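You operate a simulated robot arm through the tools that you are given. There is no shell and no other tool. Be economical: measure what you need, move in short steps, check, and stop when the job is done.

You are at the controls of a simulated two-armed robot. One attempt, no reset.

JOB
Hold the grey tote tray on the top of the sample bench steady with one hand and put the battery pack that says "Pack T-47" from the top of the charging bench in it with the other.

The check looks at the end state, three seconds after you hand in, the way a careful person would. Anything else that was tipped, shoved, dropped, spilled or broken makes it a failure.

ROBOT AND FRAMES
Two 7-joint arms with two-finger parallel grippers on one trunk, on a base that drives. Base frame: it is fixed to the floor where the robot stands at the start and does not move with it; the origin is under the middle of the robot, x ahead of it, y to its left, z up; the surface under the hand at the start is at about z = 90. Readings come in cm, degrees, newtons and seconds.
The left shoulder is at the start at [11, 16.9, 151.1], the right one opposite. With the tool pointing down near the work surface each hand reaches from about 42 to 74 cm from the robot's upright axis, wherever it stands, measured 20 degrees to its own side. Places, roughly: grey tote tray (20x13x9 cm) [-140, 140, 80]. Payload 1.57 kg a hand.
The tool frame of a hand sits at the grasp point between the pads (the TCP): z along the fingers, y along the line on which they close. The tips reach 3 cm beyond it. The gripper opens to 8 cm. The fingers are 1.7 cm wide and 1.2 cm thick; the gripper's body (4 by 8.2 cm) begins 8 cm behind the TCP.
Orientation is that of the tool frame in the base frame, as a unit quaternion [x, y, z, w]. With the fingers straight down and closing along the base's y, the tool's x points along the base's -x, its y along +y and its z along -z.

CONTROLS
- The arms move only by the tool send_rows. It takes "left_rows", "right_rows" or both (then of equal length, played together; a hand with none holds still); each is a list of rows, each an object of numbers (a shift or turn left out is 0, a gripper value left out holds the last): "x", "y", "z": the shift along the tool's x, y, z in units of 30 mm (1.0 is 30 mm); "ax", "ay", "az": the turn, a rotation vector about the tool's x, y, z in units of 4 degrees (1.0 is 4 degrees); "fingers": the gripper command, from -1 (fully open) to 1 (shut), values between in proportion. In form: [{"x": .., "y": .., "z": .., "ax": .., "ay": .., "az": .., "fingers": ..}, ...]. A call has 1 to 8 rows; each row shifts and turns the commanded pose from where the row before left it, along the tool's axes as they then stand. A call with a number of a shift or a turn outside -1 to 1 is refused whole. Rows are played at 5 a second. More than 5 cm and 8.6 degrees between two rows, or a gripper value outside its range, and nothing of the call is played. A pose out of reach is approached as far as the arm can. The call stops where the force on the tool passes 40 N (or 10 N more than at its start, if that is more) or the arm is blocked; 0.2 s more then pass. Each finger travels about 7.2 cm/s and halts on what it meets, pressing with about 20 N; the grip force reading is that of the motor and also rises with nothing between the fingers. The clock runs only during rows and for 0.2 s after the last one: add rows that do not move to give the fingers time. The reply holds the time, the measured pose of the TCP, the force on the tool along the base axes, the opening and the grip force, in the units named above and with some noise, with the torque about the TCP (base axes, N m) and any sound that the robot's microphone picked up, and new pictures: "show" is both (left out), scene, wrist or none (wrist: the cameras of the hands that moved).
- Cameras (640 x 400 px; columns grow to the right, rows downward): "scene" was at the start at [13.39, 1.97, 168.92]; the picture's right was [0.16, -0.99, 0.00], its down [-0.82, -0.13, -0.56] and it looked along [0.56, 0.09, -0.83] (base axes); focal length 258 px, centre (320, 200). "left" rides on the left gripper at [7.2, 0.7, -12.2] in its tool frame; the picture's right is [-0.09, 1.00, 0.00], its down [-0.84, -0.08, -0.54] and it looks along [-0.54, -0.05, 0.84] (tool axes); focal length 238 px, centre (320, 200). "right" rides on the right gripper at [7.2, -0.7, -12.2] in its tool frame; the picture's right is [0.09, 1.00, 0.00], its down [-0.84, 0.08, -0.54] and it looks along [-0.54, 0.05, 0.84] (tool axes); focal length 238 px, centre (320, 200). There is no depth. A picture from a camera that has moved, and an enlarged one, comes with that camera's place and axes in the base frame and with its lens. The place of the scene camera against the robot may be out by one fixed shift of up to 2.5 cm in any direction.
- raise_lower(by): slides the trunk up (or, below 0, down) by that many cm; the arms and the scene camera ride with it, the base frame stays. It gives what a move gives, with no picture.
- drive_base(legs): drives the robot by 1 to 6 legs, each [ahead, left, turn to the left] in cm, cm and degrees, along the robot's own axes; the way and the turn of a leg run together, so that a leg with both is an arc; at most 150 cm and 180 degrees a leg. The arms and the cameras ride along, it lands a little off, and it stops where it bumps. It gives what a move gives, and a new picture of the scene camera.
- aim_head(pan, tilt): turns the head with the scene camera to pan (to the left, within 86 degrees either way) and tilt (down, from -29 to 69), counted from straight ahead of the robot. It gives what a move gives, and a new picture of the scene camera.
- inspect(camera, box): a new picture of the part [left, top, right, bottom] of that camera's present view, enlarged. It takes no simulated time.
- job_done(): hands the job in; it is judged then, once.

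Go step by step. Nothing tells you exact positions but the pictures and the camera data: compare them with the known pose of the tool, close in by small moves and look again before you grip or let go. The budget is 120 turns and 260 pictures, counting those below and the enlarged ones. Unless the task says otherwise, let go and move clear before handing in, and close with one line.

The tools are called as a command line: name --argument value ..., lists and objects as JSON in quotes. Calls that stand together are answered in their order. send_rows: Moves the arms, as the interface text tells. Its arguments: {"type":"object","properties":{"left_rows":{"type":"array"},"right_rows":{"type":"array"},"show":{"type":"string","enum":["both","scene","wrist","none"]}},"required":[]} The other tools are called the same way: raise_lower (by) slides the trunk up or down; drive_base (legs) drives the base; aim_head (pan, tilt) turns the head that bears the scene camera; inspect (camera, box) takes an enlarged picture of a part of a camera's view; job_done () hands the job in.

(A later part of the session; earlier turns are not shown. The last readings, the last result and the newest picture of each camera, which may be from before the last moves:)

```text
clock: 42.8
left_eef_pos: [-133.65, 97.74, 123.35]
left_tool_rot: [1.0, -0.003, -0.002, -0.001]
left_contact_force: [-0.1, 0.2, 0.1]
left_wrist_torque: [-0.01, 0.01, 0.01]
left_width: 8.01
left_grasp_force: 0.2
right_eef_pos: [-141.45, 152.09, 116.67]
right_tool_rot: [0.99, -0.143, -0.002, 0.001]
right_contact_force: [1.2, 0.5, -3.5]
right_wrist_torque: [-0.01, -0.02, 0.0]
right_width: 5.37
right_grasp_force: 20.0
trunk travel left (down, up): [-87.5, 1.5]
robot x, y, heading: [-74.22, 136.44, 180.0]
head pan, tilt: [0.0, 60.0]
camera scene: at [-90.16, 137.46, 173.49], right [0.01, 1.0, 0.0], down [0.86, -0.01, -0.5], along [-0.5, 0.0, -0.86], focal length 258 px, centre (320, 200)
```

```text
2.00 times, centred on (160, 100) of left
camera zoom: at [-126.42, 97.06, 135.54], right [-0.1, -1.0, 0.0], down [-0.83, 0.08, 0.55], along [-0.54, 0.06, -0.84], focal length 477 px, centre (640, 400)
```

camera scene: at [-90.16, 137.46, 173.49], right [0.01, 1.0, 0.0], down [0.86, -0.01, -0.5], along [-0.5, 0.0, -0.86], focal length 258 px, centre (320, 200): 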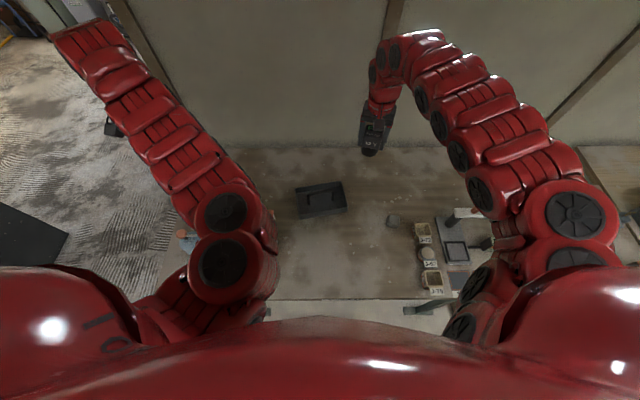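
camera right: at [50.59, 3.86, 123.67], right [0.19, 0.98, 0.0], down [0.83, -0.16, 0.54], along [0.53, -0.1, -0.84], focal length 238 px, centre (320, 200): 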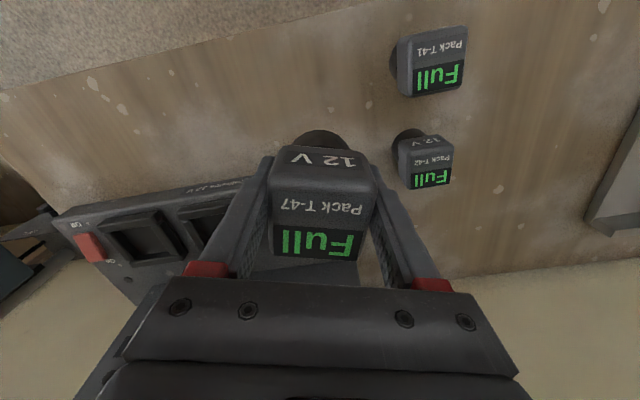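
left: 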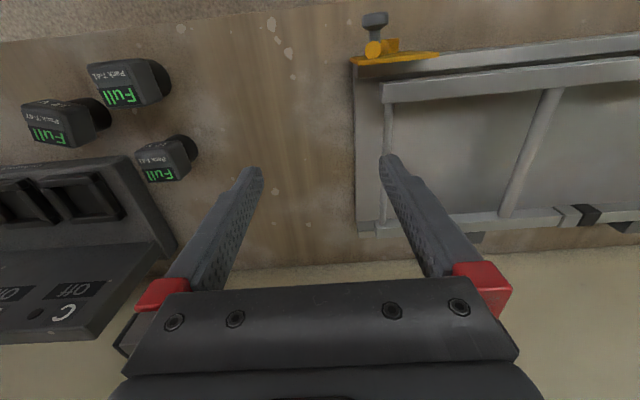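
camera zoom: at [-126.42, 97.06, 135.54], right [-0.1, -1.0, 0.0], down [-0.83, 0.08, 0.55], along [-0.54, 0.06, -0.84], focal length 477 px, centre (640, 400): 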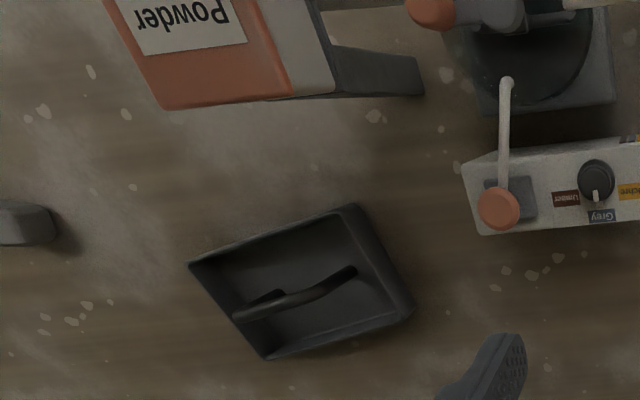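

Triangulating with both wrist cameras: the tray rim is at z≈83, its centre is (-141.3, 137.2), and its long axis is turned 10°. The Powder box is on a stand nearer me, around (-120, 122), with its top near z 102. The left hand will hold the -y end wall at about (-139.6, 127.4). I'll bring it above that spot.

send_rows --left_rows '[{"x": -0.25, "y": -1, "z": 0.4}, {"x": -0.25, "y": -1, "z": 0.4}, {"x": -0.25, "y": -1, "z": 0.4}, {"x": -0.25, "y": -1, "z": 0.4}, {"x": -0.25, "y": -1, "z": 0.4}, {"x": -0.25, "y": -1, "z": 0.4}, {"x": -0.25, "y": -1, "z": 0.4}, {"x": -0.25, "y": -1, "z": 0.4}]'

```text
clock: 44.6
left_eef_pos: [-140.91, 119.81, 114.44]
left_tool_rot: [1.0, -0.004, -0.001, 0.0]
left_contact_force: [0.1, 1.3, 0.4]
left_wrist_torque: [0.0, -0.01, 0.01]
left_width: 7.98
left_grasp_force: 0.1
left hand out of reach, approached as far as the arm can: row 1, 2
right_eef_pos: [-141.98, 152.22, 116.33]
right_tool_rot: [0.99, -0.144, 0.001, 0.0]
right_contact_force: [-0.3, -0.8, -3.4]
right_wrist_torque: [0.02, 0.01, -0.02]
right_width: 5.39
right_grasp_force: 19.9
trunk travel left (down, up): [-87.5, 1.5]
robot x, y, heading: [-74.39, 136.51, 179.6]
head pan, tilt: [0.0, 60.0]
camera scene: at [-90.94, 137.55, 173.41], right [0.01, 1.0, 0.0], down [0.87, -0.01, -0.5], along [-0.5, 0.0, -0.87], focal length 258 px, centre (320, 200)
camera left: at [-133.77, 119.1, 126.66], right [-0.1, -1.0, 0.0], down [-0.84, 0.08, 0.54], along [-0.54, 0.05, -0.84], focal length 238 px, centre (320, 200)
```

scene: 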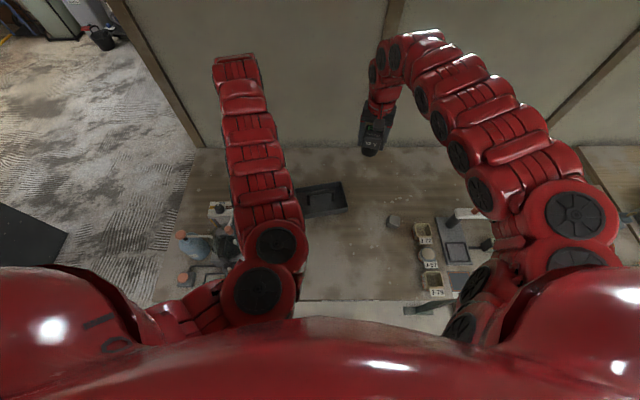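
left: 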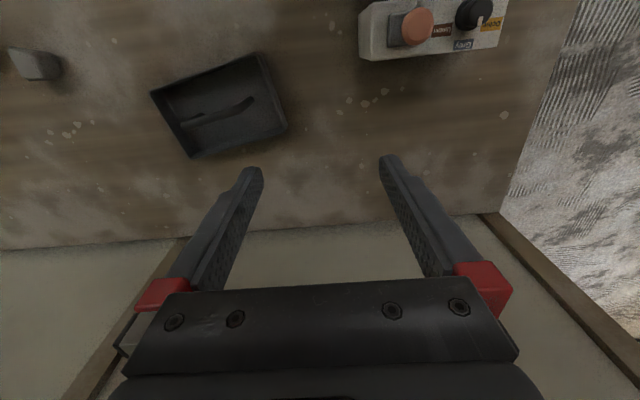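

send_rows --left_rows '[{"x": 0.14, "y": -0.85, "z": 0.6}, {"x": 0.14, "y": -0.85, "z": 0.6}, {"x": 0.14, "y": -0.8, "z": 0.6}, {"az": -0.85, "z": 0.9}, {"az": -0.85, "z": 0.9}, {"az": -0.8, "z": 0.8}, {}]'

inspect --camera "left" --box '[160, 0, 480, 200]'

```text
clock: 46.2
left_eef_pos: [-139.52, 127.19, 101.23]
left_tool_rot: [0.996, 0.084, 0.0, -0.002]
left_contact_force: [0.4, 0.3, -0.8]
left_wrist_torque: [0.01, -0.04, 0.0]
left_width: 8.01
left_grasp_force: 0.1
right_eef_pos: [-142.01, 152.18, 116.44]
right_tool_rot: [0.99, -0.143, 0.001, 0.0]
right_contact_force: [0.2, 0.0, -3.4]
right_wrist_torque: [0.0, -0.02, 0.01]
right_width: 5.39
right_grasp_force: 20.0
trunk travel left (down, up): [-87.5, 1.5]
robot x, y, heading: [-74.63, 136.64, 179.5]
head pan, tilt: [0.0, 60.0]
camera scene: at [-90.87, 137.48, 173.42], right [0.01, 1.0, 0.0], down [0.87, -0.01, -0.5], along [-0.5, 0.0, -0.87], focal length 258 px, centre (320, 200)
camera left: at [-132.33, 127.84, 113.46], right [0.08, -1.0, 0.0], down [-0.84, -0.06, 0.54], along [-0.54, -0.04, -0.84], focal length 238 px, centre (320, 200)
```

scene: 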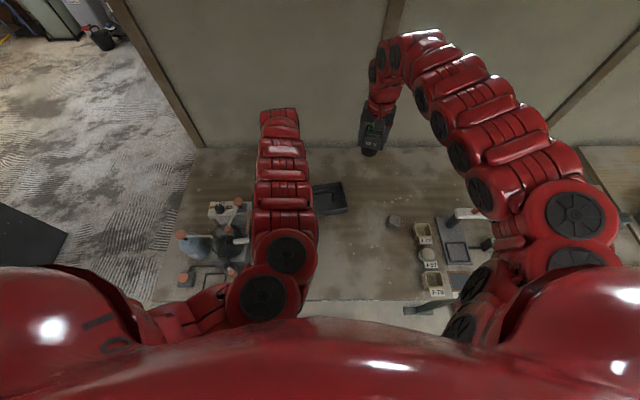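
left: 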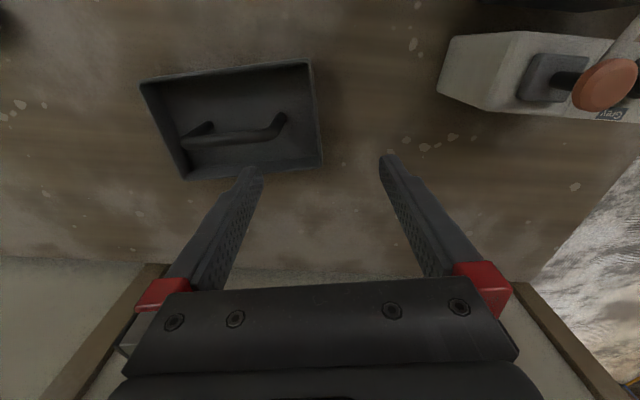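

```text
2.00 times, centred on (320, 100) of left
camera zoom: at [-132.33, 127.84, 113.46], right [0.08, -1.0, 0.0], down [-0.84, -0.06, 0.54], along [-0.54, -0.04, -0.84], focal length 477 px, centre (320, 400)
```

zoom: 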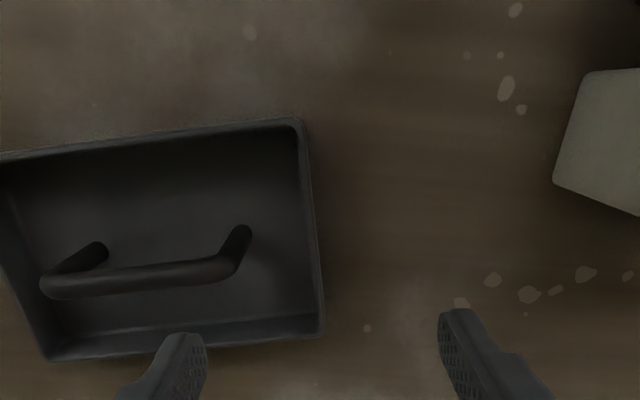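

Refined: the end wall's midpoint is (-140.1, 127.7), 13 cm wide. I'll narrow the fingers to about 5 cm so the inner one misses the handle post, then start down.

send_rows --left_rows '[{"y": -0.2, "x": -0.15, "fingers": -0.25}, {"z": 0.7}, {"z": 0.7}, {"z": 0.7}, {"z": 0.7}, {"z": 0.6}, {}]' --show "wrist"

```text
clock: 47.8
left_eef_pos: [-140.16, 127.87, 90.96]
left_tool_rot: [0.996, 0.084, 0.001, 0.0]
left_contact_force: [-0.3, 0.0, 0.4]
left_wrist_torque: [-0.05, -0.02, -0.01]
left_width: 4.96
left_grasp_force: 0.1
right_eef_pos: [-141.99, 152.17, 116.35]
right_tool_rot: [0.99, -0.144, 0.0, 0.001]
right_contact_force: [0.7, -0.2, -3.1]
right_wrist_torque: [0.0, -0.02, 0.02]
right_width: 5.38
right_grasp_force: 20.0
trunk travel left (down, up): [-87.5, 1.5]
robot x, y, heading: [-74.37, 136.62, 179.7]
head pan, tilt: [0.0, 60.0]
camera left: at [-132.89, 128.5, 103.22], right [0.07, -1.0, 0.0], down [-0.84, -0.06, 0.54], along [-0.54, -0.04, -0.84], focal length 238 px, centre (320, 200)
```

left: 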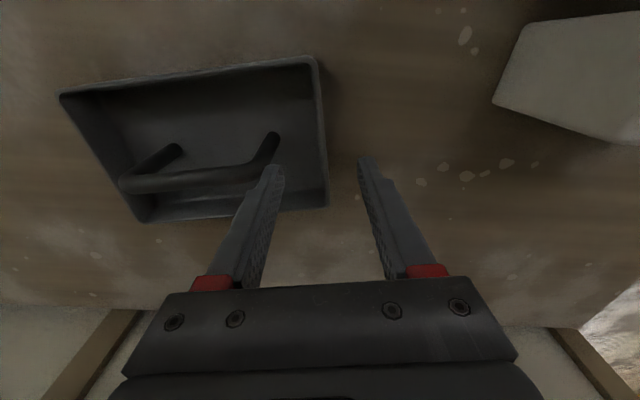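

The wall lies midway between the fingers. I'll narrow to 4 cm for more post clearance and descend to straddle the wall.

send_rows --left_rows '[{"fingers": 0.0, "y": -0.06}, {"z": 0.6}, {"z": 0.6}, {"z": 0.6}, {"z": 0.6}, {}]' --show "wrist"

```text
clock: 49.2
left_eef_pos: [-137.2, 127.49, 85.48]
left_tool_rot: [0.996, 0.084, 0.001, -0.001]
left_contact_force: [-0.7, 0.4, 0.2]
left_wrist_torque: [0.0, -0.02, 0.02]
left_width: 4.0
left_grasp_force: 0.0
left hand out of reach, approached as far as the arm can: row 2, 3, 4, 5
right_eef_pos: [-141.9, 152.14, 116.38]
right_tool_rot: [0.99, -0.143, 0.001, 0.001]
right_contact_force: [0.3, -0.1, -3.5]
right_wrist_torque: [-0.02, -0.03, -0.02]
right_width: 5.41
right_grasp_force: 20.2
trunk travel left (down, up): [-87.5, 1.5]
robot x, y, heading: [-74.71, 136.39, 179.5]
head pan, tilt: [0.0, 60.0]
camera left: at [-130.08, 128.0, 97.76], right [0.07, -1.0, 0.0], down [-0.84, -0.06, 0.54], along [-0.54, -0.04, -0.84], focal length 238 px, centre (320, 200)
```

left: 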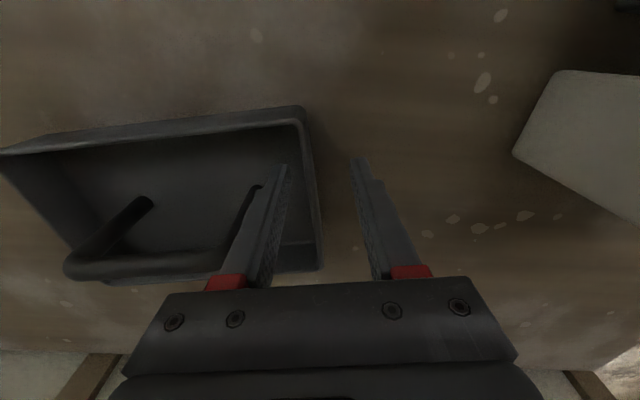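

The trunk is too high for this reach. I'll lift the left hand 12 cm, then lower the trunk 10 cm.

send_rows --left_rows '[{"z": -0.8}, {"z": -0.8}, {"z": -0.8}, {"z": -0.8}, {"z": -0.8, "x": -0.3}, {"x": -0.6}, {}]' --show "none"

raise_lower --by -10

inspect --camera "left" --box '[0, 0, 640, 400]'

```text
clock: 50.8
left_eef_pos: [-139.93, 126.82, 97.49]
left_tool_rot: [0.996, 0.084, 0.0, -0.002]
left_contact_force: [0.4, 0.0, 0.1]
left_wrist_torque: [0.03, -0.02, -0.01]
left_width: 3.97
left_grasp_force: 0.0
right_eef_pos: [-142.01, 152.17, 116.41]
right_tool_rot: [0.99, -0.144, 0.002, 0.0]
right_contact_force: [0.2, 0.2, -3.5]
right_wrist_torque: [-0.04, 0.01, -0.02]
right_width: 5.39
right_grasp_force: 19.1
trunk travel left (down, up): [-87.5, 1.5]
robot x, y, heading: [-74.16, 136.75, 179.5]
head pan, tilt: [0.0, 60.0]
```

```text
clock: 52.1
left_eef_pos: [-139.95, 126.85, 87.53]
left_tool_rot: [0.997, 0.083, 0.0, -0.001]
left_contact_force: [0.2, -0.1, -0.1]
left_wrist_torque: [-0.03, 0.03, 0.02]
left_width: 3.99
left_grasp_force: 0.0
right_eef_pos: [-142.0, 152.15, 106.52]
right_tool_rot: [0.99, -0.144, 0.002, 0.0]
right_contact_force: [0.3, 0.5, -3.4]
right_wrist_torque: [0.0, -0.03, 0.01]
right_width: 5.37
right_grasp_force: 20.7
trunk travel left (down, up): [-77.5, 11.5]
robot x, y, heading: [-74.44, 136.61, 179.6]
head pan, tilt: [0.0, 60.0]
```

```text
1.00 times, centred on (320, 200) of left (not enlarged: the box is as wide or as high as the picture)
camera zoom: at [-132.87, 127.45, 99.73], right [0.07, -1.0, 0.0], down [-0.84, -0.06, 0.54], along [-0.54, -0.04, -0.84], focal length 238 px, centre (320, 200)
```

zoom: 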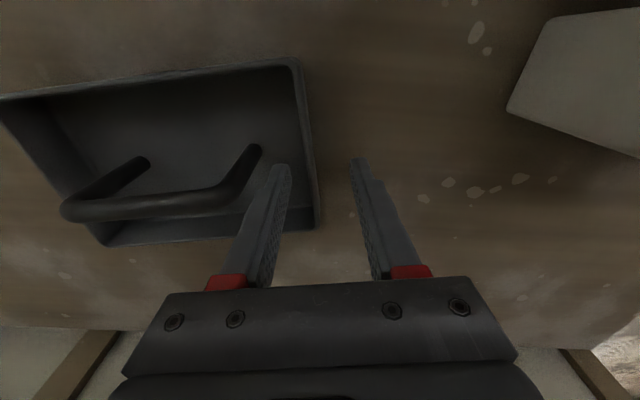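

Now shift 1.2 cm toward the tray and descend over the wall.

send_rows --left_rows '[{"y": -0.41}, {"z": 0.45}, {"z": 0.45}, {"z": 0.43}, {}]' --show "wrist"

```text
clock: 53.4
left_eef_pos: [-140.17, 127.97, 83.63]
left_tool_rot: [0.996, 0.084, 0.001, 0.0]
left_contact_force: [-0.8, -0.4, 0.2]
left_wrist_torque: [0.0, -0.01, 0.0]
left_width: 4.02
left_grasp_force: 0.0
right_eef_pos: [-142.02, 152.07, 106.34]
right_tool_rot: [0.99, -0.144, 0.001, 0.0]
right_contact_force: [0.0, 0.3, -2.7]
right_wrist_torque: [0.0, 0.02, -0.03]
right_width: 5.37
right_grasp_force: 19.8
trunk travel left (down, up): [-77.5, 11.5]
robot x, y, heading: [-74.66, 136.31, 179.7]
head pan, tilt: [0.0, 60.0]
camera left: at [-133.01, 128.65, 95.81], right [0.08, -1.0, 0.0], down [-0.84, -0.06, 0.54], along [-0.54, -0.04, -0.84], focal length 238 px, centre (320, 200)
```

left: 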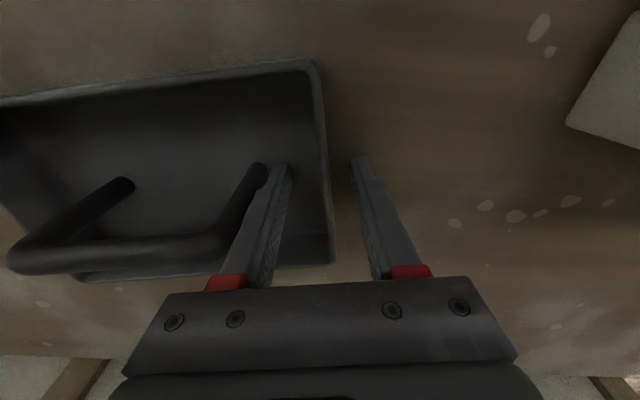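

The wall is between the fingertips with no contact. Closing on it.

send_rows --left_rows '[{"fingers": 0.4}, {"fingers": 0.7}, {"fingers": 1}, {}, {}]' --show "wrist"

inspect --camera "right" --box '[0, 0, 640, 400]'

```text
clock: 54.5
left_eef_pos: [-140.33, 128.11, 83.76]
left_tool_rot: [0.996, 0.084, 0.002, -0.002]
left_contact_force: [0.9, -0.2, 0.4]
left_wrist_torque: [-0.11, -0.01, 0.06]
left_width: 0.37
left_grasp_force: 20.1
right_eef_pos: [-141.99, 152.17, 106.48]
right_tool_rot: [0.99, -0.143, 0.0, -0.001]
right_contact_force: [0.9, 0.0, -3.9]
right_wrist_torque: [0.02, 0.01, 0.01]
right_width: 5.39
right_grasp_force: 19.8
trunk travel left (down, up): [-77.5, 11.5]
robot x, y, heading: [-74.29, 136.55, 179.6]
head pan, tilt: [0.0, 60.0]
camera left: at [-133.03, 128.65, 95.82], right [0.07, -1.0, 0.0], down [-0.84, -0.06, 0.54], along [-0.54, -0.04, -0.84], focal length 238 px, centre (320, 200)
```

left: 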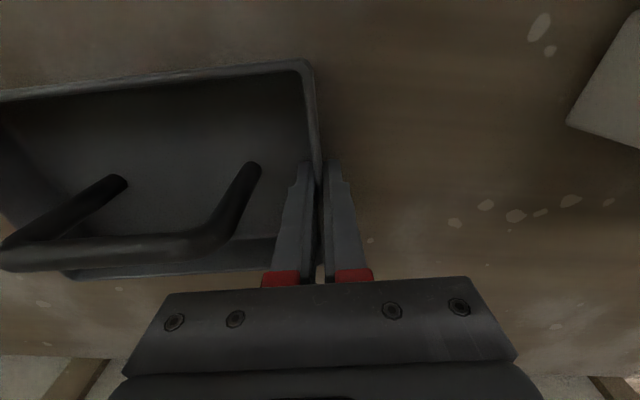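

```text
1.00 times, centred on (320, 200) of right (not enlarged: the box is as wide or as high as the picture)
camera zoom: at [-134.91, 150.69, 118.66], right [-0.19, -0.98, 0.0], down [-0.83, 0.16, 0.54], along [-0.53, 0.11, -0.84], focal length 238 px, centre (320, 200)
```

zoom: 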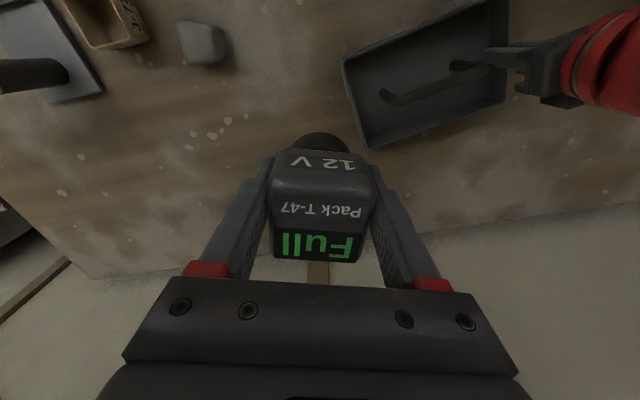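

The tray wall is gripped. Now I'll bring the right hand over the near, +y part of the tray at about (-138.7, 142) and turn it into line with the tray, staying above the handle.

send_rows --right_rows '[{"x": 0.67, "y": 0.98, "z": 0.3}, {"x": 0.67, "y": 0.98, "z": 0.3}, {"x": 0.67, "y": 0.98, "z": 0.3}, {"az": -0.95, "z": 0.2}, {"az": -0.95, "z": 0.2}, {"az": -0.95, "z": 0.2}, {"az": -0.95, "z": 0.2}, {"az": -0.95, "z": 0.2}]' --show "none"

send_rows --right_rows '[{"az": -0.85}, {"az": -0.8}, {}]'

```text
clock: 56.4
left_eef_pos: [-140.09, 128.02, 83.62]
left_tool_rot: [0.996, 0.084, 0.001, -0.001]
left_contact_force: [-0.1, 0.1, -0.4]
left_wrist_torque: [-0.08, -0.09, -0.02]
left_width: 0.39
left_grasp_force: 20.6
right_eef_pos: [-138.53, 142.01, 100.68]
right_tool_rot: [1.0, 0.023, 0.002, 0.0]
right_contact_force: [0.9, 0.0, -2.1]
right_wrist_torque: [-0.02, -0.06, 0.02]
right_width: 5.37
right_grasp_force: 20.5
trunk travel left (down, up): [-77.5, 11.5]
robot x, y, heading: [-74.86, 136.59, 179.6]
head pan, tilt: [0.0, 60.0]
```

```text
clock: 57.1
left_eef_pos: [-140.18, 128.03, 83.63]
left_tool_rot: [0.996, 0.084, 0.001, -0.001]
left_contact_force: [0.2, 0.3, 0.6]
left_wrist_torque: [-0.11, 0.07, 0.02]
left_width: 0.39
left_grasp_force: 19.9
right_eef_pos: [-138.71, 142.07, 100.62]
right_tool_rot: [0.997, 0.08, 0.001, 0.0]
right_contact_force: [-0.2, 0.0, -3.7]
right_wrist_torque: [-0.03, 0.01, 0.02]
right_width: 5.39
right_grasp_force: 20.1
trunk travel left (down, up): [-77.5, 11.5]
robot x, y, heading: [-74.38, 136.38, 179.7]
head pan, tilt: [0.0, 60.0]
camera scene: at [-90.9, 137.46, 163.41], right [0.01, 1.0, 0.0], down [0.87, -0.01, -0.5], along [-0.5, 0.0, -0.87], focal length 258 px, centre (320, 200)
camera right: at [-131.7, 143.75, 112.95], right [0.25, -0.97, 0.0], down [-0.81, -0.21, 0.54], along [-0.52, -0.14, -0.84], focal length 238 px, centre (320, 200)
```

scene: 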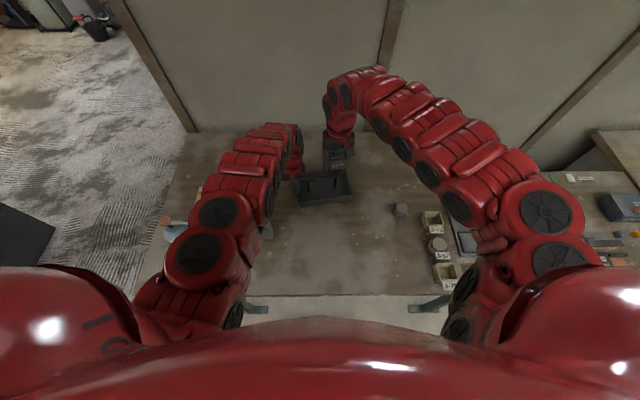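
right: 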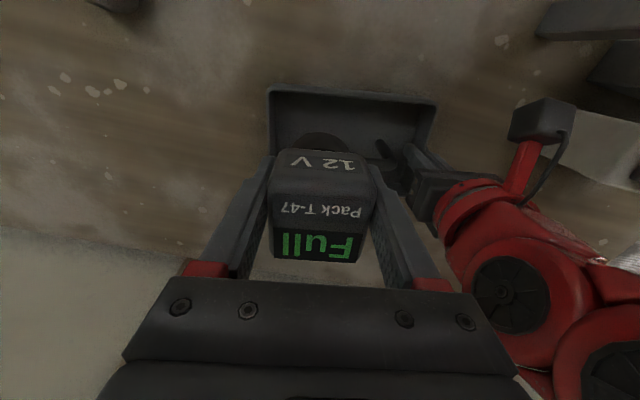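

inspect --camera "scene" --box '[270, 130, 390, 220]'

inspect --camera "right" --box '[240, 60, 460, 200]'

inspect --camera "left" --box '[0, 0, 400, 300]'

```text
4.44 times, centred on (330, 175) of scene
camera zoom: at [-90.9, 137.46, 163.41], right [0.01, 1.0, 0.0], down [0.87, -0.01, -0.5], along [-0.5, 0.0, -0.87], focal length 1147 px, centre (276, 311)
```

zoom: 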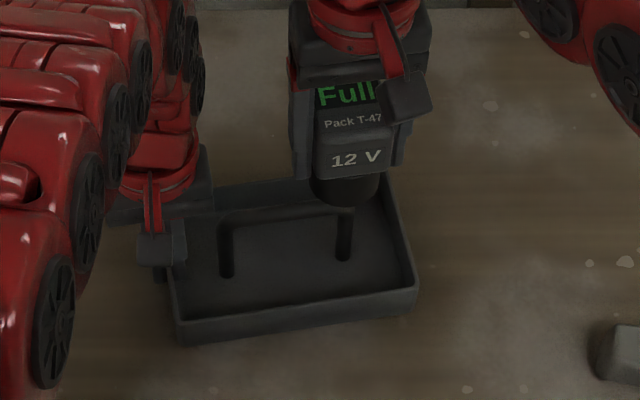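

```text
2.86 times, centred on (350, 130) of right
camera zoom: at [-131.7, 143.75, 112.95], right [0.25, -0.97, 0.0], down [-0.81, -0.21, 0.54], along [-0.52, -0.14, -0.84], focal length 681 px, centre (234, 400)
```

zoom: 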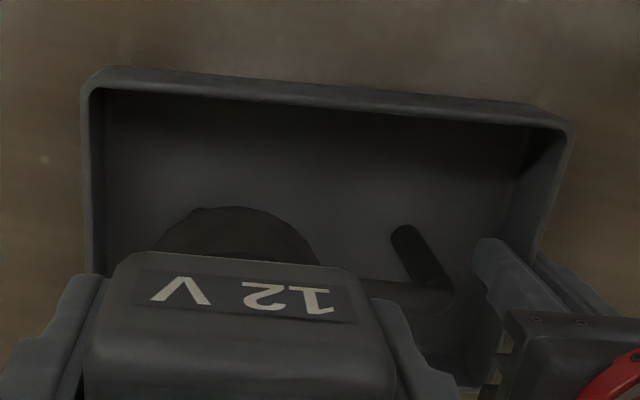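

```text
1.33 times, centred on (200, 150) of left
camera zoom: at [-133.03, 128.65, 95.82], right [0.07, -1.0, 0.0], down [-0.84, -0.06, 0.54], along [-0.54, -0.04, -0.84], focal length 318 px, centre (480, 267)
```

zoom: 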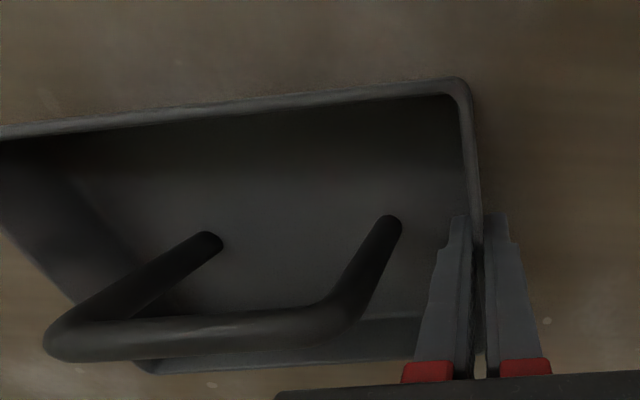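

Pack and handle clearance is tight: about 0.2–0.5 cm between the near wall and the handle. I'll shift 0.25 cm toward me, descend partway and check.

send_rows --right_rows '[{"x": 0.08}, {"z": 0.7}, {"z": 0.7}, {"z": 0.7}, {"z": 0.6}, {}]' --show "wrist"

inspect --camera "scene" --box '[270, 130, 390, 220]'

inspect --camera "left" --box '[0, 0, 400, 300]'

```text
clock: 58.5
left_eef_pos: [-140.03, 128.02, 83.68]
left_tool_rot: [0.996, 0.084, 0.0, -0.001]
left_contact_force: [0.4, -0.6, -3.3]
left_wrist_torque: [0.14, 0.34, -0.03]
left_width: 0.39
left_grasp_force: 20.3
right_eef_pos: [-138.46, 141.83, 92.74]
right_tool_rot: [0.997, 0.079, 0.001, 0.001]
right_contact_force: [3.3, -0.4, 12.3]
right_wrist_torque: [-0.13, 0.41, -0.02]
right_width: 5.39
right_grasp_force: 19.9
trunk travel left (down, up): [-77.5, 11.5]
robot x, y, heading: [-74.58, 136.81, 179.7]
head pan, tilt: [0.0, 60.0]
camera right: at [-131.47, 143.57, 105.02], right [0.25, -0.97, 0.0], down [-0.81, -0.21, 0.54], along [-0.53, -0.13, -0.84], focal length 238 px, centre (320, 200)
```

right: 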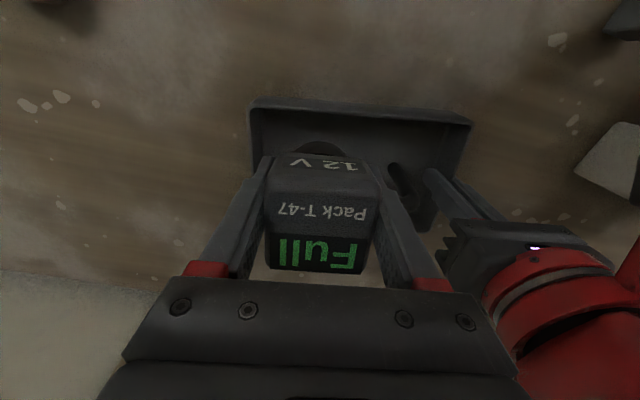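

```text
4.44 times, centred on (330, 175) of scene
camera zoom: at [-90.66, 137.43, 163.44], right [0.01, 1.0, 0.0], down [0.87, -0.01, -0.5], along [-0.5, 0.0, -0.87], focal length 1147 px, centre (276, 311)
```

zoom: 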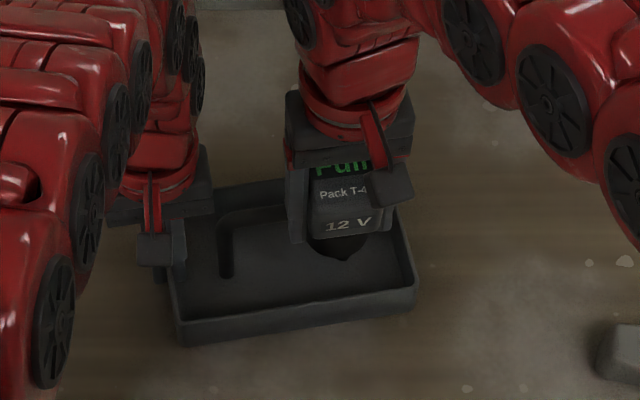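

```text
1.33 times, centred on (200, 150) of left
camera zoom: at [-132.88, 128.62, 95.92], right [0.08, -1.0, 0.0], down [-0.84, -0.06, 0.54], along [-0.54, -0.04, -0.84], focal length 318 px, centre (480, 267)
```

zoom: 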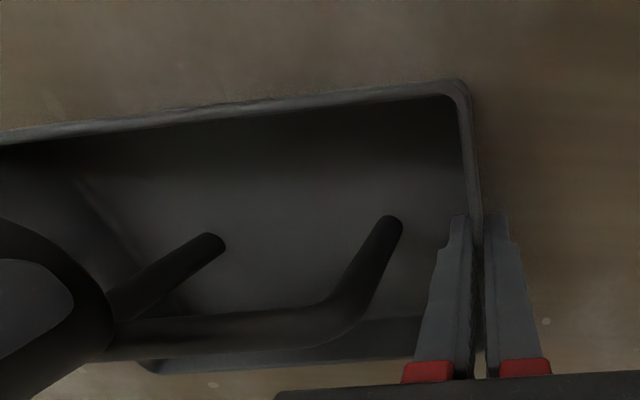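

Contact (about 15 N) with the handle bar, so I'll back up 3 cm and look more carefully at the clearance.

send_rows --right_rows '[{"z": -0.5}, {"z": -0.5}, {}]' --show "wrist"

inspect --camera "right" --box '[240, 80, 400, 180]'

inspect --camera "left" --box '[0, 100, 320, 300]'

inspect --camera "scene" --box '[300, 130, 380, 190]'

```text
clock: 59.4
left_eef_pos: [-140.14, 128.04, 83.55]
left_tool_rot: [0.996, 0.084, -0.001, -0.001]
left_contact_force: [-3.1, -0.8, 8.4]
left_wrist_torque: [-0.05, -0.35, 0.03]
left_width: 0.39
left_grasp_force: 20.3
right_eef_pos: [-138.49, 142.03, 95.64]
right_tool_rot: [0.997, 0.08, 0.001, 0.0]
right_contact_force: [-0.4, 0.5, -3.1]
right_wrist_torque: [-0.01, -0.01, 0.03]
right_width: 5.4
right_grasp_force: 19.4
trunk travel left (down, up): [-77.5, 11.5]
robot x, y, heading: [-74.65, 136.32, 179.7]
head pan, tilt: [0.0, 60.0]
camera right: at [-131.49, 143.69, 107.97], right [0.25, -0.97, 0.0], down [-0.82, -0.21, 0.54], along [-0.52, -0.13, -0.84], focal length 238 px, centre (320, 200)
```

right: 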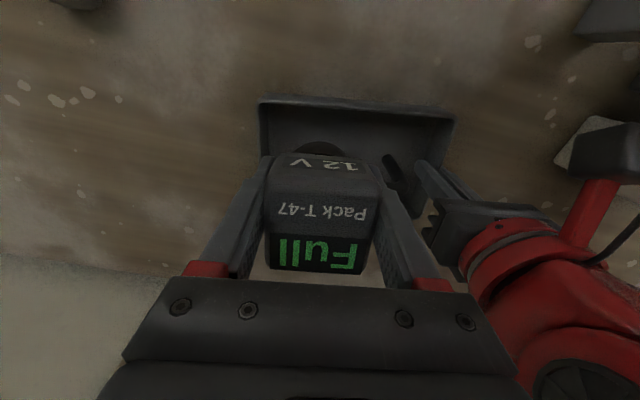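

```text
4.00 times, centred on (320, 130) of right
camera zoom: at [-131.49, 143.69, 107.97], right [0.25, -0.97, 0.0], down [-0.82, -0.21, 0.54], along [-0.52, -0.13, -0.84], focal length 953 px, centre (320, 480)
```

zoom: 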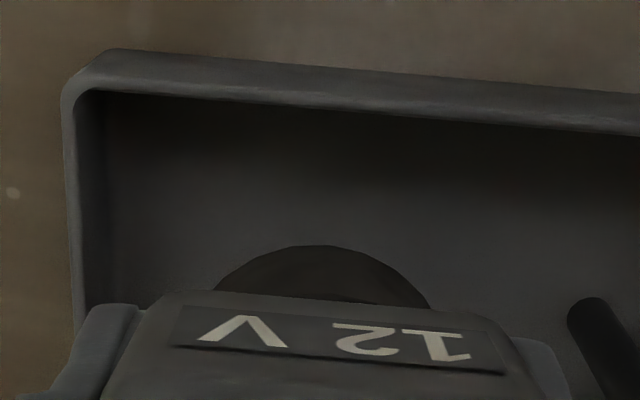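

```text
2.00 times, centred on (160, 200) of left
camera zoom: at [-133.04, 128.64, 95.89], right [0.08, -1.0, 0.0], down [-0.84, -0.06, 0.54], along [-0.54, -0.04, -0.84], focal length 477 px, centre (640, 200)
```

zoom: 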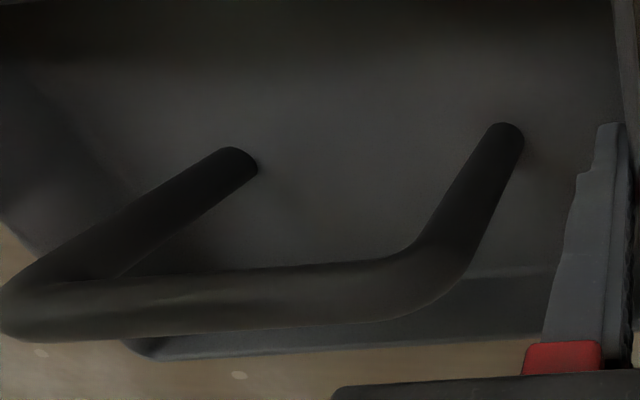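

```text
6.67 times, centred on (340, 160) of scene
camera zoom: at [-90.83, 137.46, 163.43], right [0.01, 1.0, 0.0], down [0.87, -0.01, -0.5], along [-0.5, 0.0, -0.87], focal length 1720 px, centre (187, 467)
```

zoom: 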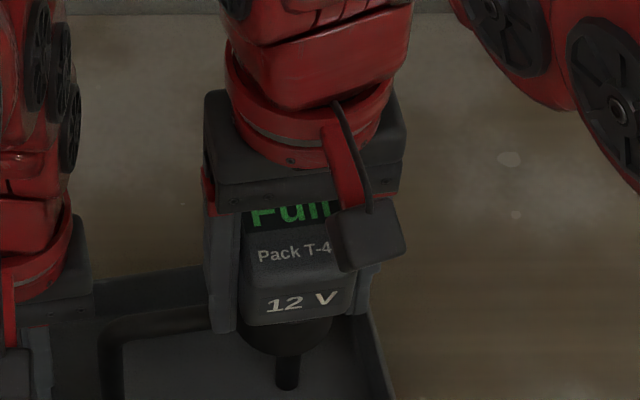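

The base is about 5 cm wide, so the gap beside the handle only just fits it, and the pack tilted about 7° in the grip. A corner of the tray has more room, but the fingertips must sit above the rim there. I'll set the pack on the clear bench beside the tray and regrip it higher.

send_rows --right_rows '[{"z": -0.9}, {"y": -0.9, "x": -0.06}, {"y": -0.9, "x": -0.06}, {"y": -0.9, "x": -0.06}, {"y": -0.9, "x": -0.06}, {"y": -0.85, "x": -0.06}, {"y": -0.7, "x": -0.05, "ay": 0.9}, {"ay": 0.85}]'

```text
clock: 61.1
left_eef_pos: [-140.07, 128.12, 83.69]
left_tool_rot: [0.996, 0.084, 0.001, -0.001]
left_contact_force: [-3.0, -1.7, 11.8]
left_wrist_torque: [-0.08, -0.14, 0.02]
left_width: 0.35
left_grasp_force: 19.6
right_eef_pos: [-141.75, 157.23, 98.28]
right_tool_rot: [0.995, 0.078, 0.063, -0.004]
right_contact_force: [0.3, -0.3, -3.4]
right_wrist_torque: [0.02, -0.06, -0.02]
right_width: 5.37
right_grasp_force: 19.8
trunk travel left (down, up): [-77.5, 11.5]
robot x, y, heading: [-74.28, 136.37, 179.8]
head pan, tilt: [0.0, 60.0]
camera scene: at [-90.76, 137.43, 163.43], right [0.01, 1.0, 0.0], down [0.87, -0.01, -0.5], along [-0.5, 0.0, -0.87], focal length 258 px, centre (320, 200)
camera right: at [-136.29, 158.6, 111.4], right [0.25, -0.97, 0.01], down [-0.87, -0.22, 0.43], along [-0.42, -0.12, -0.9], focal length 238 px, centre (320, 200)
```

scene: 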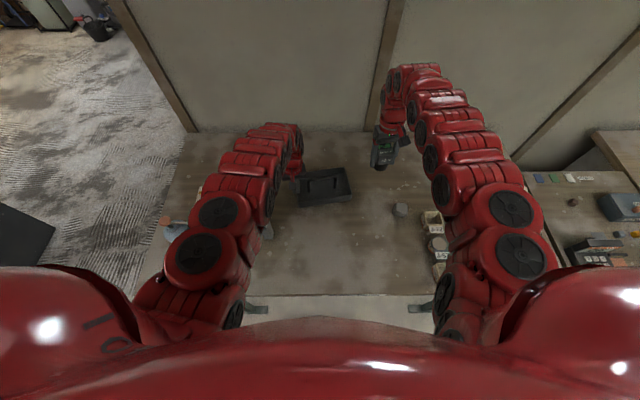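
right: 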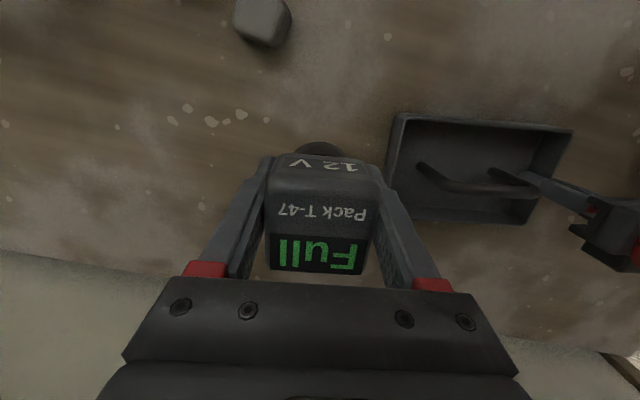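

send_rows --right_rows '[{"z": 0.86, "x": -0.108}, {"z": 0.86, "x": -0.108}, {"z": 0.86, "x": -0.108}, {"z": 0.86, "x": -0.108}, {"z": 0.8, "x": -0.1}, {}]' --left_rows '[{"fingers": 0.7}, {"fingers": 0.4}, {"fingers": 0.0}, {}, {}, {}]'

```text
clock: 62.5
left_eef_pos: [-140.17, 128.16, 83.7]
left_tool_rot: [0.997, 0.084, 0.0, -0.001]
left_contact_force: [0.4, 0.5, 0.3]
left_wrist_torque: [0.03, -0.01, 0.04]
left_width: 4.01
left_grasp_force: 0.2
right_eef_pos: [-139.88, 156.89, 87.08]
right_tool_rot: [0.995, 0.079, 0.062, -0.005]
right_contact_force: [0.1, 0.7, -3.1]
right_wrist_torque: [0.04, -0.02, 0.01]
right_width: 5.39
right_grasp_force: 20.0
right hand out of reach, approached as far as the arm can: row 3, 4, 5
trunk travel left (down, up): [-77.5, 11.5]
robot x, y, heading: [-74.2, 136.64, 179.4]
head pan, tilt: [0.0, 60.0]
camera scene: at [-90.88, 137.47, 163.42], right [0.01, 1.0, 0.0], down [0.87, -0.01, -0.5], along [-0.5, 0.0, -0.87], focal length 258 px, centre (320, 200)
camera right: at [-134.5, 158.48, 100.08], right [0.25, -0.97, 0.01], down [-0.87, -0.22, 0.43], along [-0.42, -0.12, -0.9], focal length 238 px, centre (320, 200)
camera left: at [-133.01, 128.64, 95.84], right [0.08, -1.0, 0.0], down [-0.84, -0.06, 0.54], along [-0.54, -0.04, -0.84], focal length 238 px, centre (320, 200)
```

scene: 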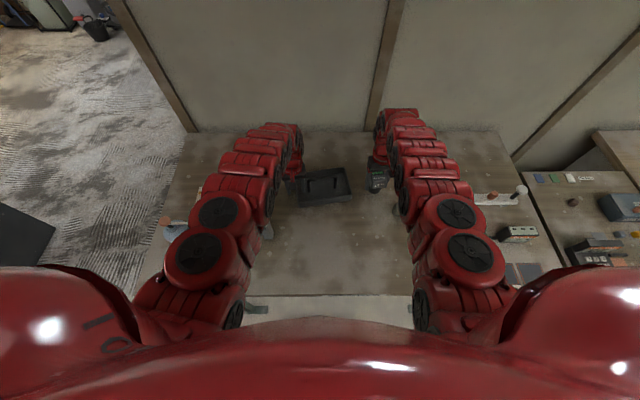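
right: 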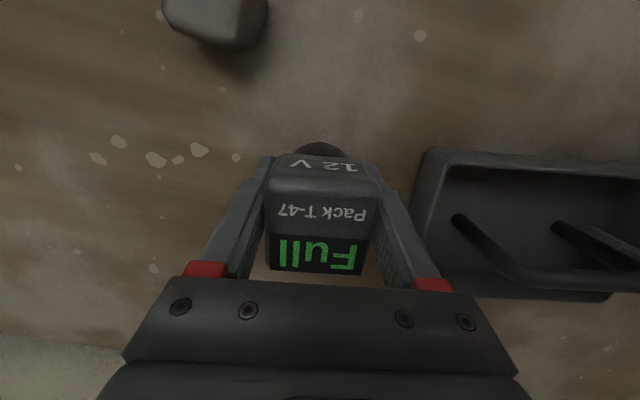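
left: 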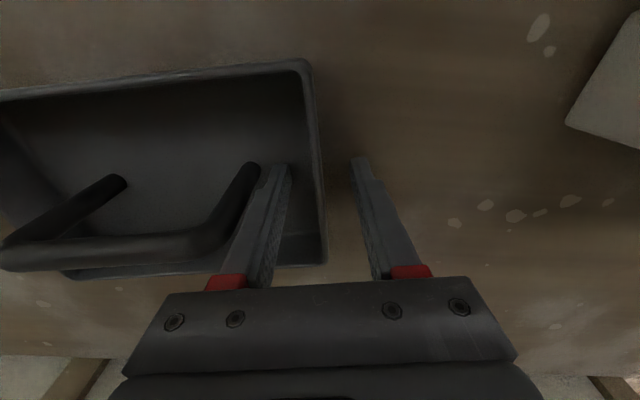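

I'll lift both hands a little and lower the trunk 7 cm to gain reach.

send_rows --right_rows '[{"z": -0.8, "x": 0.1}, {"z": -0.8, "x": 0.1}, {"z": -0.5, "x": 0.06}, {}]' --left_rows '[{"z": -0.9}, {"z": -0.9}, {"z": -0.9}, {}]' --show "none"

raise_lower --by -7

inspect --camera "right" --box '[0, 0, 640, 400]'

```text
clock: 63.5
left_eef_pos: [-140.17, 128.24, 91.66]
left_tool_rot: [0.996, 0.084, 0.001, -0.001]
left_contact_force: [-1.7, -0.8, 0.5]
left_wrist_torque: [0.02, -0.01, -0.02]
left_width: 4.0
left_grasp_force: 0.1
right_eef_pos: [-140.01, 156.98, 93.35]
right_tool_rot: [0.995, 0.08, 0.062, -0.006]
right_contact_force: [-0.4, -0.1, -3.4]
right_wrist_torque: [-0.04, 0.0, 0.03]
right_width: 5.39
right_grasp_force: 19.8
trunk travel left (down, up): [-77.5, 11.5]
robot x, y, heading: [-74.75, 136.58, 179.5]
head pan, tilt: [0.0, 60.0]
```

```text
clock: 64.6
left_eef_pos: [-140.19, 128.31, 84.61]
left_tool_rot: [0.996, 0.084, 0.0, -0.001]
left_contact_force: [-0.3, 0.0, -1.1]
left_wrist_torque: [0.01, -0.02, 0.0]
left_width: 4.03
left_grasp_force: 0.0
right_eef_pos: [-140.0, 157.01, 86.34]
right_tool_rot: [0.995, 0.079, 0.061, -0.005]
right_contact_force: [0.6, -0.1, -2.8]
right_wrist_torque: [0.02, -0.05, -0.01]
right_width: 5.39
right_grasp_force: 20.1
trunk travel left (down, up): [-70.5, 18.5]
robot x, y, heading: [-74.33, 136.52, 179.6]
head pan, tilt: [0.0, 60.0]
```

```text
1.00 times, centred on (320, 200) of right (not enlarged: the box is as wide or as high as the picture)
camera zoom: at [-134.59, 158.39, 99.48], right [0.25, -0.97, 0.01], down [-0.87, -0.22, 0.44], along [-0.42, -0.12, -0.9], focal length 238 px, centre (320, 200)
```

zoom: 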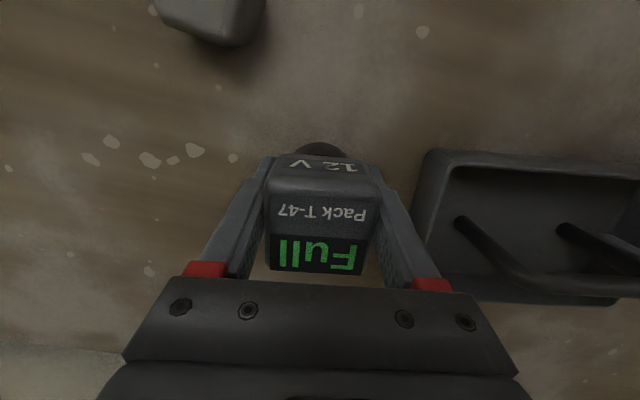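

Now ease the pack down onto the bench in small steps.

send_rows --right_rows '[{"z": 0.2, "x": -0.025}, {"z": 0.2, "x": -0.025}, {"z": 0.15, "x": -0.02}, {}]' --show "wrist"

```text
clock: 65.6
left_eef_pos: [-140.26, 128.17, 84.56]
left_tool_rot: [0.996, 0.084, 0.0, 0.0]
left_contact_force: [0.1, -0.1, 0.9]
left_wrist_torque: [-0.03, 0.02, -0.03]
left_width: 4.0
left_grasp_force: 0.0
right_eef_pos: [-140.02, 156.86, 84.67]
right_tool_rot: [0.995, 0.079, 0.062, -0.004]
right_contact_force: [-0.5, -1.0, -2.3]
right_wrist_torque: [0.05, -0.03, 0.01]
right_width: 5.36
right_grasp_force: 20.2
trunk travel left (down, up): [-70.5, 18.5]
robot x, y, heading: [-74.14, 136.59, 179.4]
head pan, tilt: [0.0, 60.0]
camera right: at [-134.61, 158.39, 97.82], right [0.25, -0.97, 0.01], down [-0.87, -0.22, 0.43], along [-0.42, -0.12, -0.9], focal length 238 px, centre (320, 200)
```

right: 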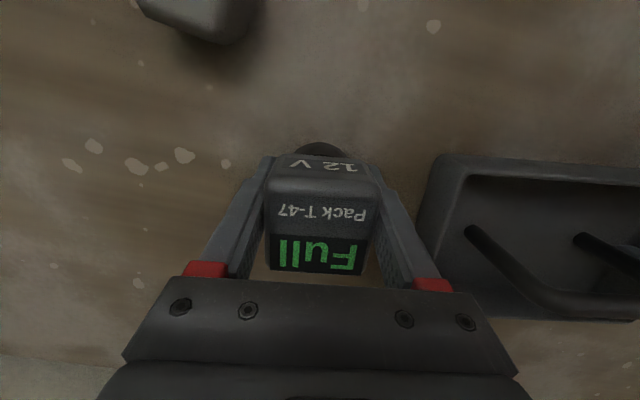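

send_rows --right_rows '[{"z": 0.1, "x": -0.012}, {"z": 0.1, "x": -0.012}, {"z": 0.1, "x": -0.012}, {}]' --show "none"

```text
clock: 66.6
left_eef_pos: [-140.04, 128.12, 84.75]
left_tool_rot: [0.997, 0.083, 0.0, -0.001]
left_contact_force: [0.0, -0.4, -0.2]
left_wrist_torque: [-0.02, -0.01, -0.01]
left_width: 4.01
left_grasp_force: 0.0
right_eef_pos: [-140.03, 156.83, 84.03]
right_tool_rot: [0.995, 0.08, 0.06, -0.004]
right_contact_force: [-2.3, -0.7, 15.9]
right_wrist_torque: [-0.15, -0.13, 0.02]
right_width: 5.38
right_grasp_force: 19.8
trunk travel left (down, up): [-70.5, 18.5]
robot x, y, heading: [-74.4, 136.77, 179.5]
head pan, tilt: [0.0, 60.0]
```

The pack rests on the bench. I'll release, level the hand, rise 1.5 cm and check.

send_rows --right_rows '[{"z": -0.06}, {"fingers": 0.0}, {"fingers": -0.6}, {}, {"ay": -0.9}, {"ay": -0.85}, {"z": -0.5}, {}]' --show "both"

```text
clock: 68.4
left_eef_pos: [-140.14, 128.29, 84.53]
left_tool_rot: [0.996, 0.084, 0.0, -0.001]
left_contact_force: [-0.4, -0.5, 0.1]
left_wrist_torque: [0.0, -0.01, 0.02]
left_width: 3.99
left_grasp_force: 0.1
right_eef_pos: [-140.06, 156.9, 85.48]
right_tool_rot: [0.997, 0.079, 0.001, 0.0]
right_contact_force: [0.2, 0.1, -0.7]
right_wrist_torque: [-0.05, 0.02, 0.03]
right_width: 6.39
right_grasp_force: 0.0
trunk travel left (down, up): [-70.5, 18.5]
robot x, y, heading: [-74.25, 136.37, 179.7]
head pan, tilt: [0.0, 60.0]
camera scene: at [-90.86, 137.47, 156.42], right [0.01, 1.0, 0.0], down [0.87, -0.01, -0.5], along [-0.5, 0.0, -0.87], focal length 258 px, centre (320, 200)
camera right: at [-133.1, 158.61, 97.83], right [0.25, -0.97, 0.0], down [-0.81, -0.21, 0.54], along [-0.52, -0.13, -0.84], focal length 238 px, centre (320, 200)
```

scene: 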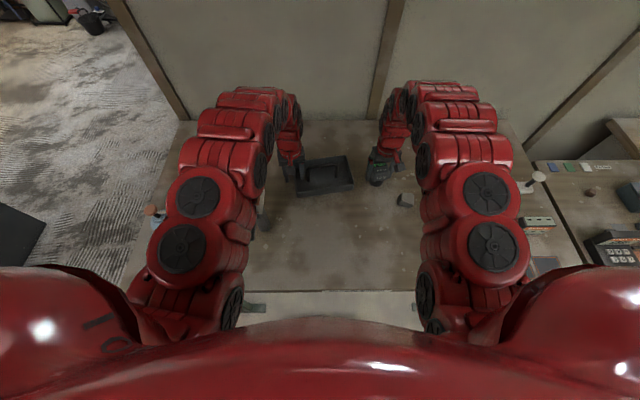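
right: 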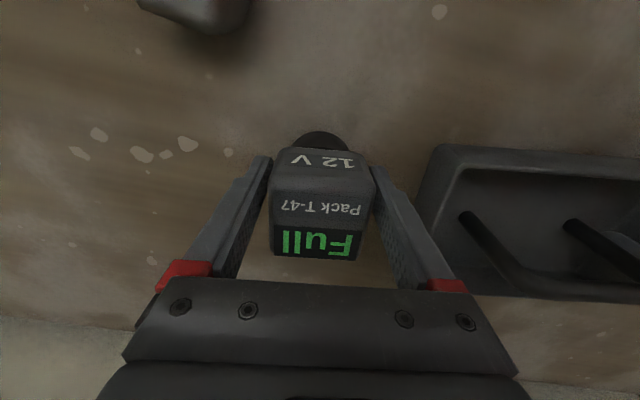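

The pack stands upright. I'll rise a further 0.8 cm, centre 0.8 cm outward, and grip again.

send_rows --right_rows '[{"z": -0.27}, {"x": -0.26}, {"fingers": 0.2}, {"fingers": 0.6}, {"fingers": 1}, {}, {}]' --show "wrist"

```text
clock: 70.0
left_eef_pos: [-140.1, 128.21, 84.56]
left_tool_rot: [0.996, 0.084, 0.0, -0.001]
left_contact_force: [0.7, -0.9, 0.4]
left_wrist_torque: [0.01, 0.01, 0.02]
left_width: 4.0
left_grasp_force: 0.0
right_eef_pos: [-140.79, 156.88, 86.2]
right_tool_rot: [0.997, 0.079, 0.001, 0.0]
right_contact_force: [-0.2, 0.6, -0.1]
right_wrist_torque: [0.0, 0.03, 0.05]
right_width: 5.39
right_grasp_force: 19.8
trunk travel left (down, up): [-70.5, 18.5]
robot x, y, heading: [-74.27, 136.64, 179.8]
head pan, tilt: [0.0, 60.0]
camera right: at [-133.89, 158.57, 98.57], right [0.25, -0.97, 0.0], down [-0.81, -0.21, 0.54], along [-0.52, -0.13, -0.84], focal length 238 px, centre (320, 200)
```

right: 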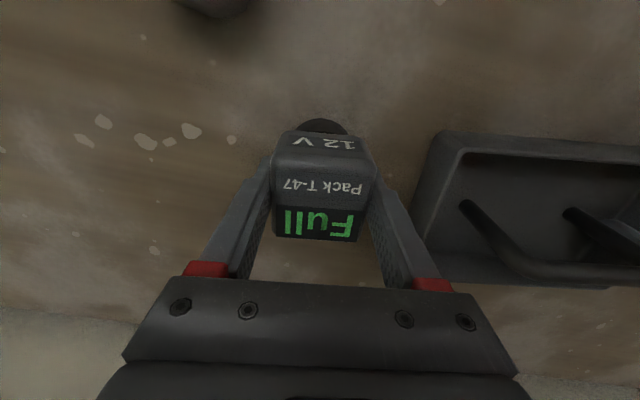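

Good grip. Lift the pack, and re-close the left hand on the tray's end wall.

send_rows --right_rows '[{"z": -0.4}, {"z": -0.7}, {"z": -0.7}, {"z": -0.7}, {"z": -0.7}, {"z": -0.7}, {}, {}]' --left_rows '[{"z": 0.3}, {"fingers": 0.4}, {"fingers": 0.7}, {"fingers": 1}, {}, {}, {}, {}]'

```text
clock: 71.8
left_eef_pos: [-140.09, 128.31, 83.67]
left_tool_rot: [0.997, 0.083, 0.0, 0.001]
left_contact_force: [-0.1, -0.6, 2.1]
left_wrist_torque: [-0.12, 0.04, -0.01]
left_width: 0.36
left_grasp_force: 20.0
right_eef_pos: [-140.87, 156.74, 98.03]
right_tool_rot: [0.997, 0.08, 0.001, 0.0]
right_contact_force: [-0.4, -0.4, -3.1]
right_wrist_torque: [-0.02, 0.04, 0.03]
right_width: 5.4
right_grasp_force: 19.9
trunk travel left (down, up): [-70.5, 18.5]
robot x, y, heading: [-74.34, 136.36, 179.7]
head pan, tilt: [0.0, 60.0]
camera scene: at [-90.87, 137.51, 156.42], right [0.01, 1.0, 0.0], down [0.87, -0.01, -0.5], along [-0.5, 0.0, -0.87], focal length 258 px, centre (320, 200)
camera right: at [-134.04, 158.49, 110.25], right [0.25, -0.97, 0.0], down [-0.81, -0.21, 0.54], along [-0.52, -0.13, -0.84], focal length 238 px, centre (320, 200)
camera left: at [-133.0, 128.93, 95.96], right [0.08, -1.0, 0.0], down [-0.84, -0.06, 0.54], along [-0.54, -0.04, -0.84], focal length 238 px, centre (320, 200)
```

scene: 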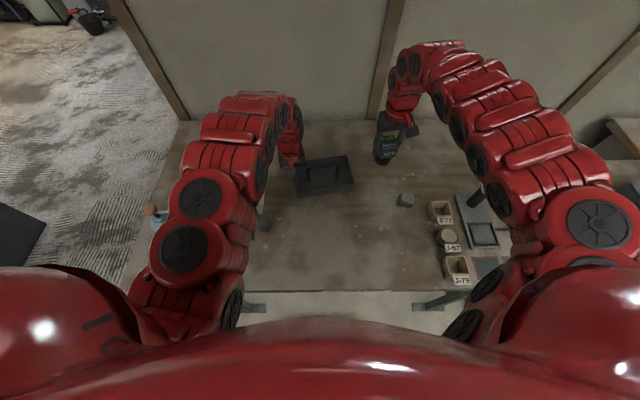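
right: 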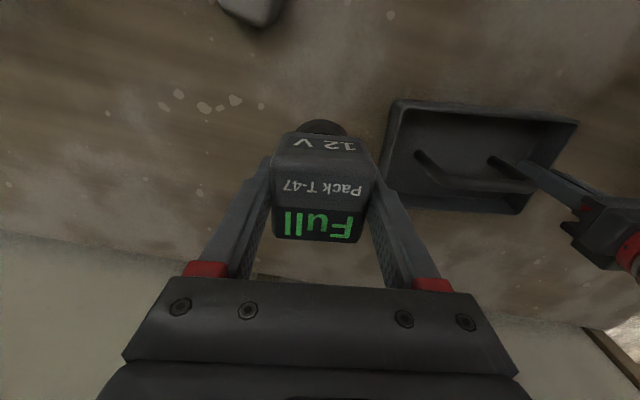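
left: 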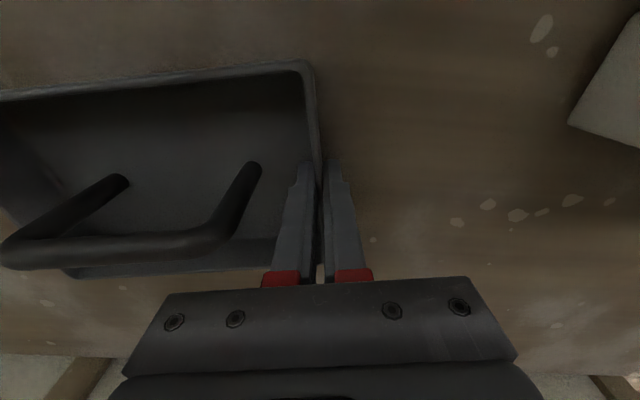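

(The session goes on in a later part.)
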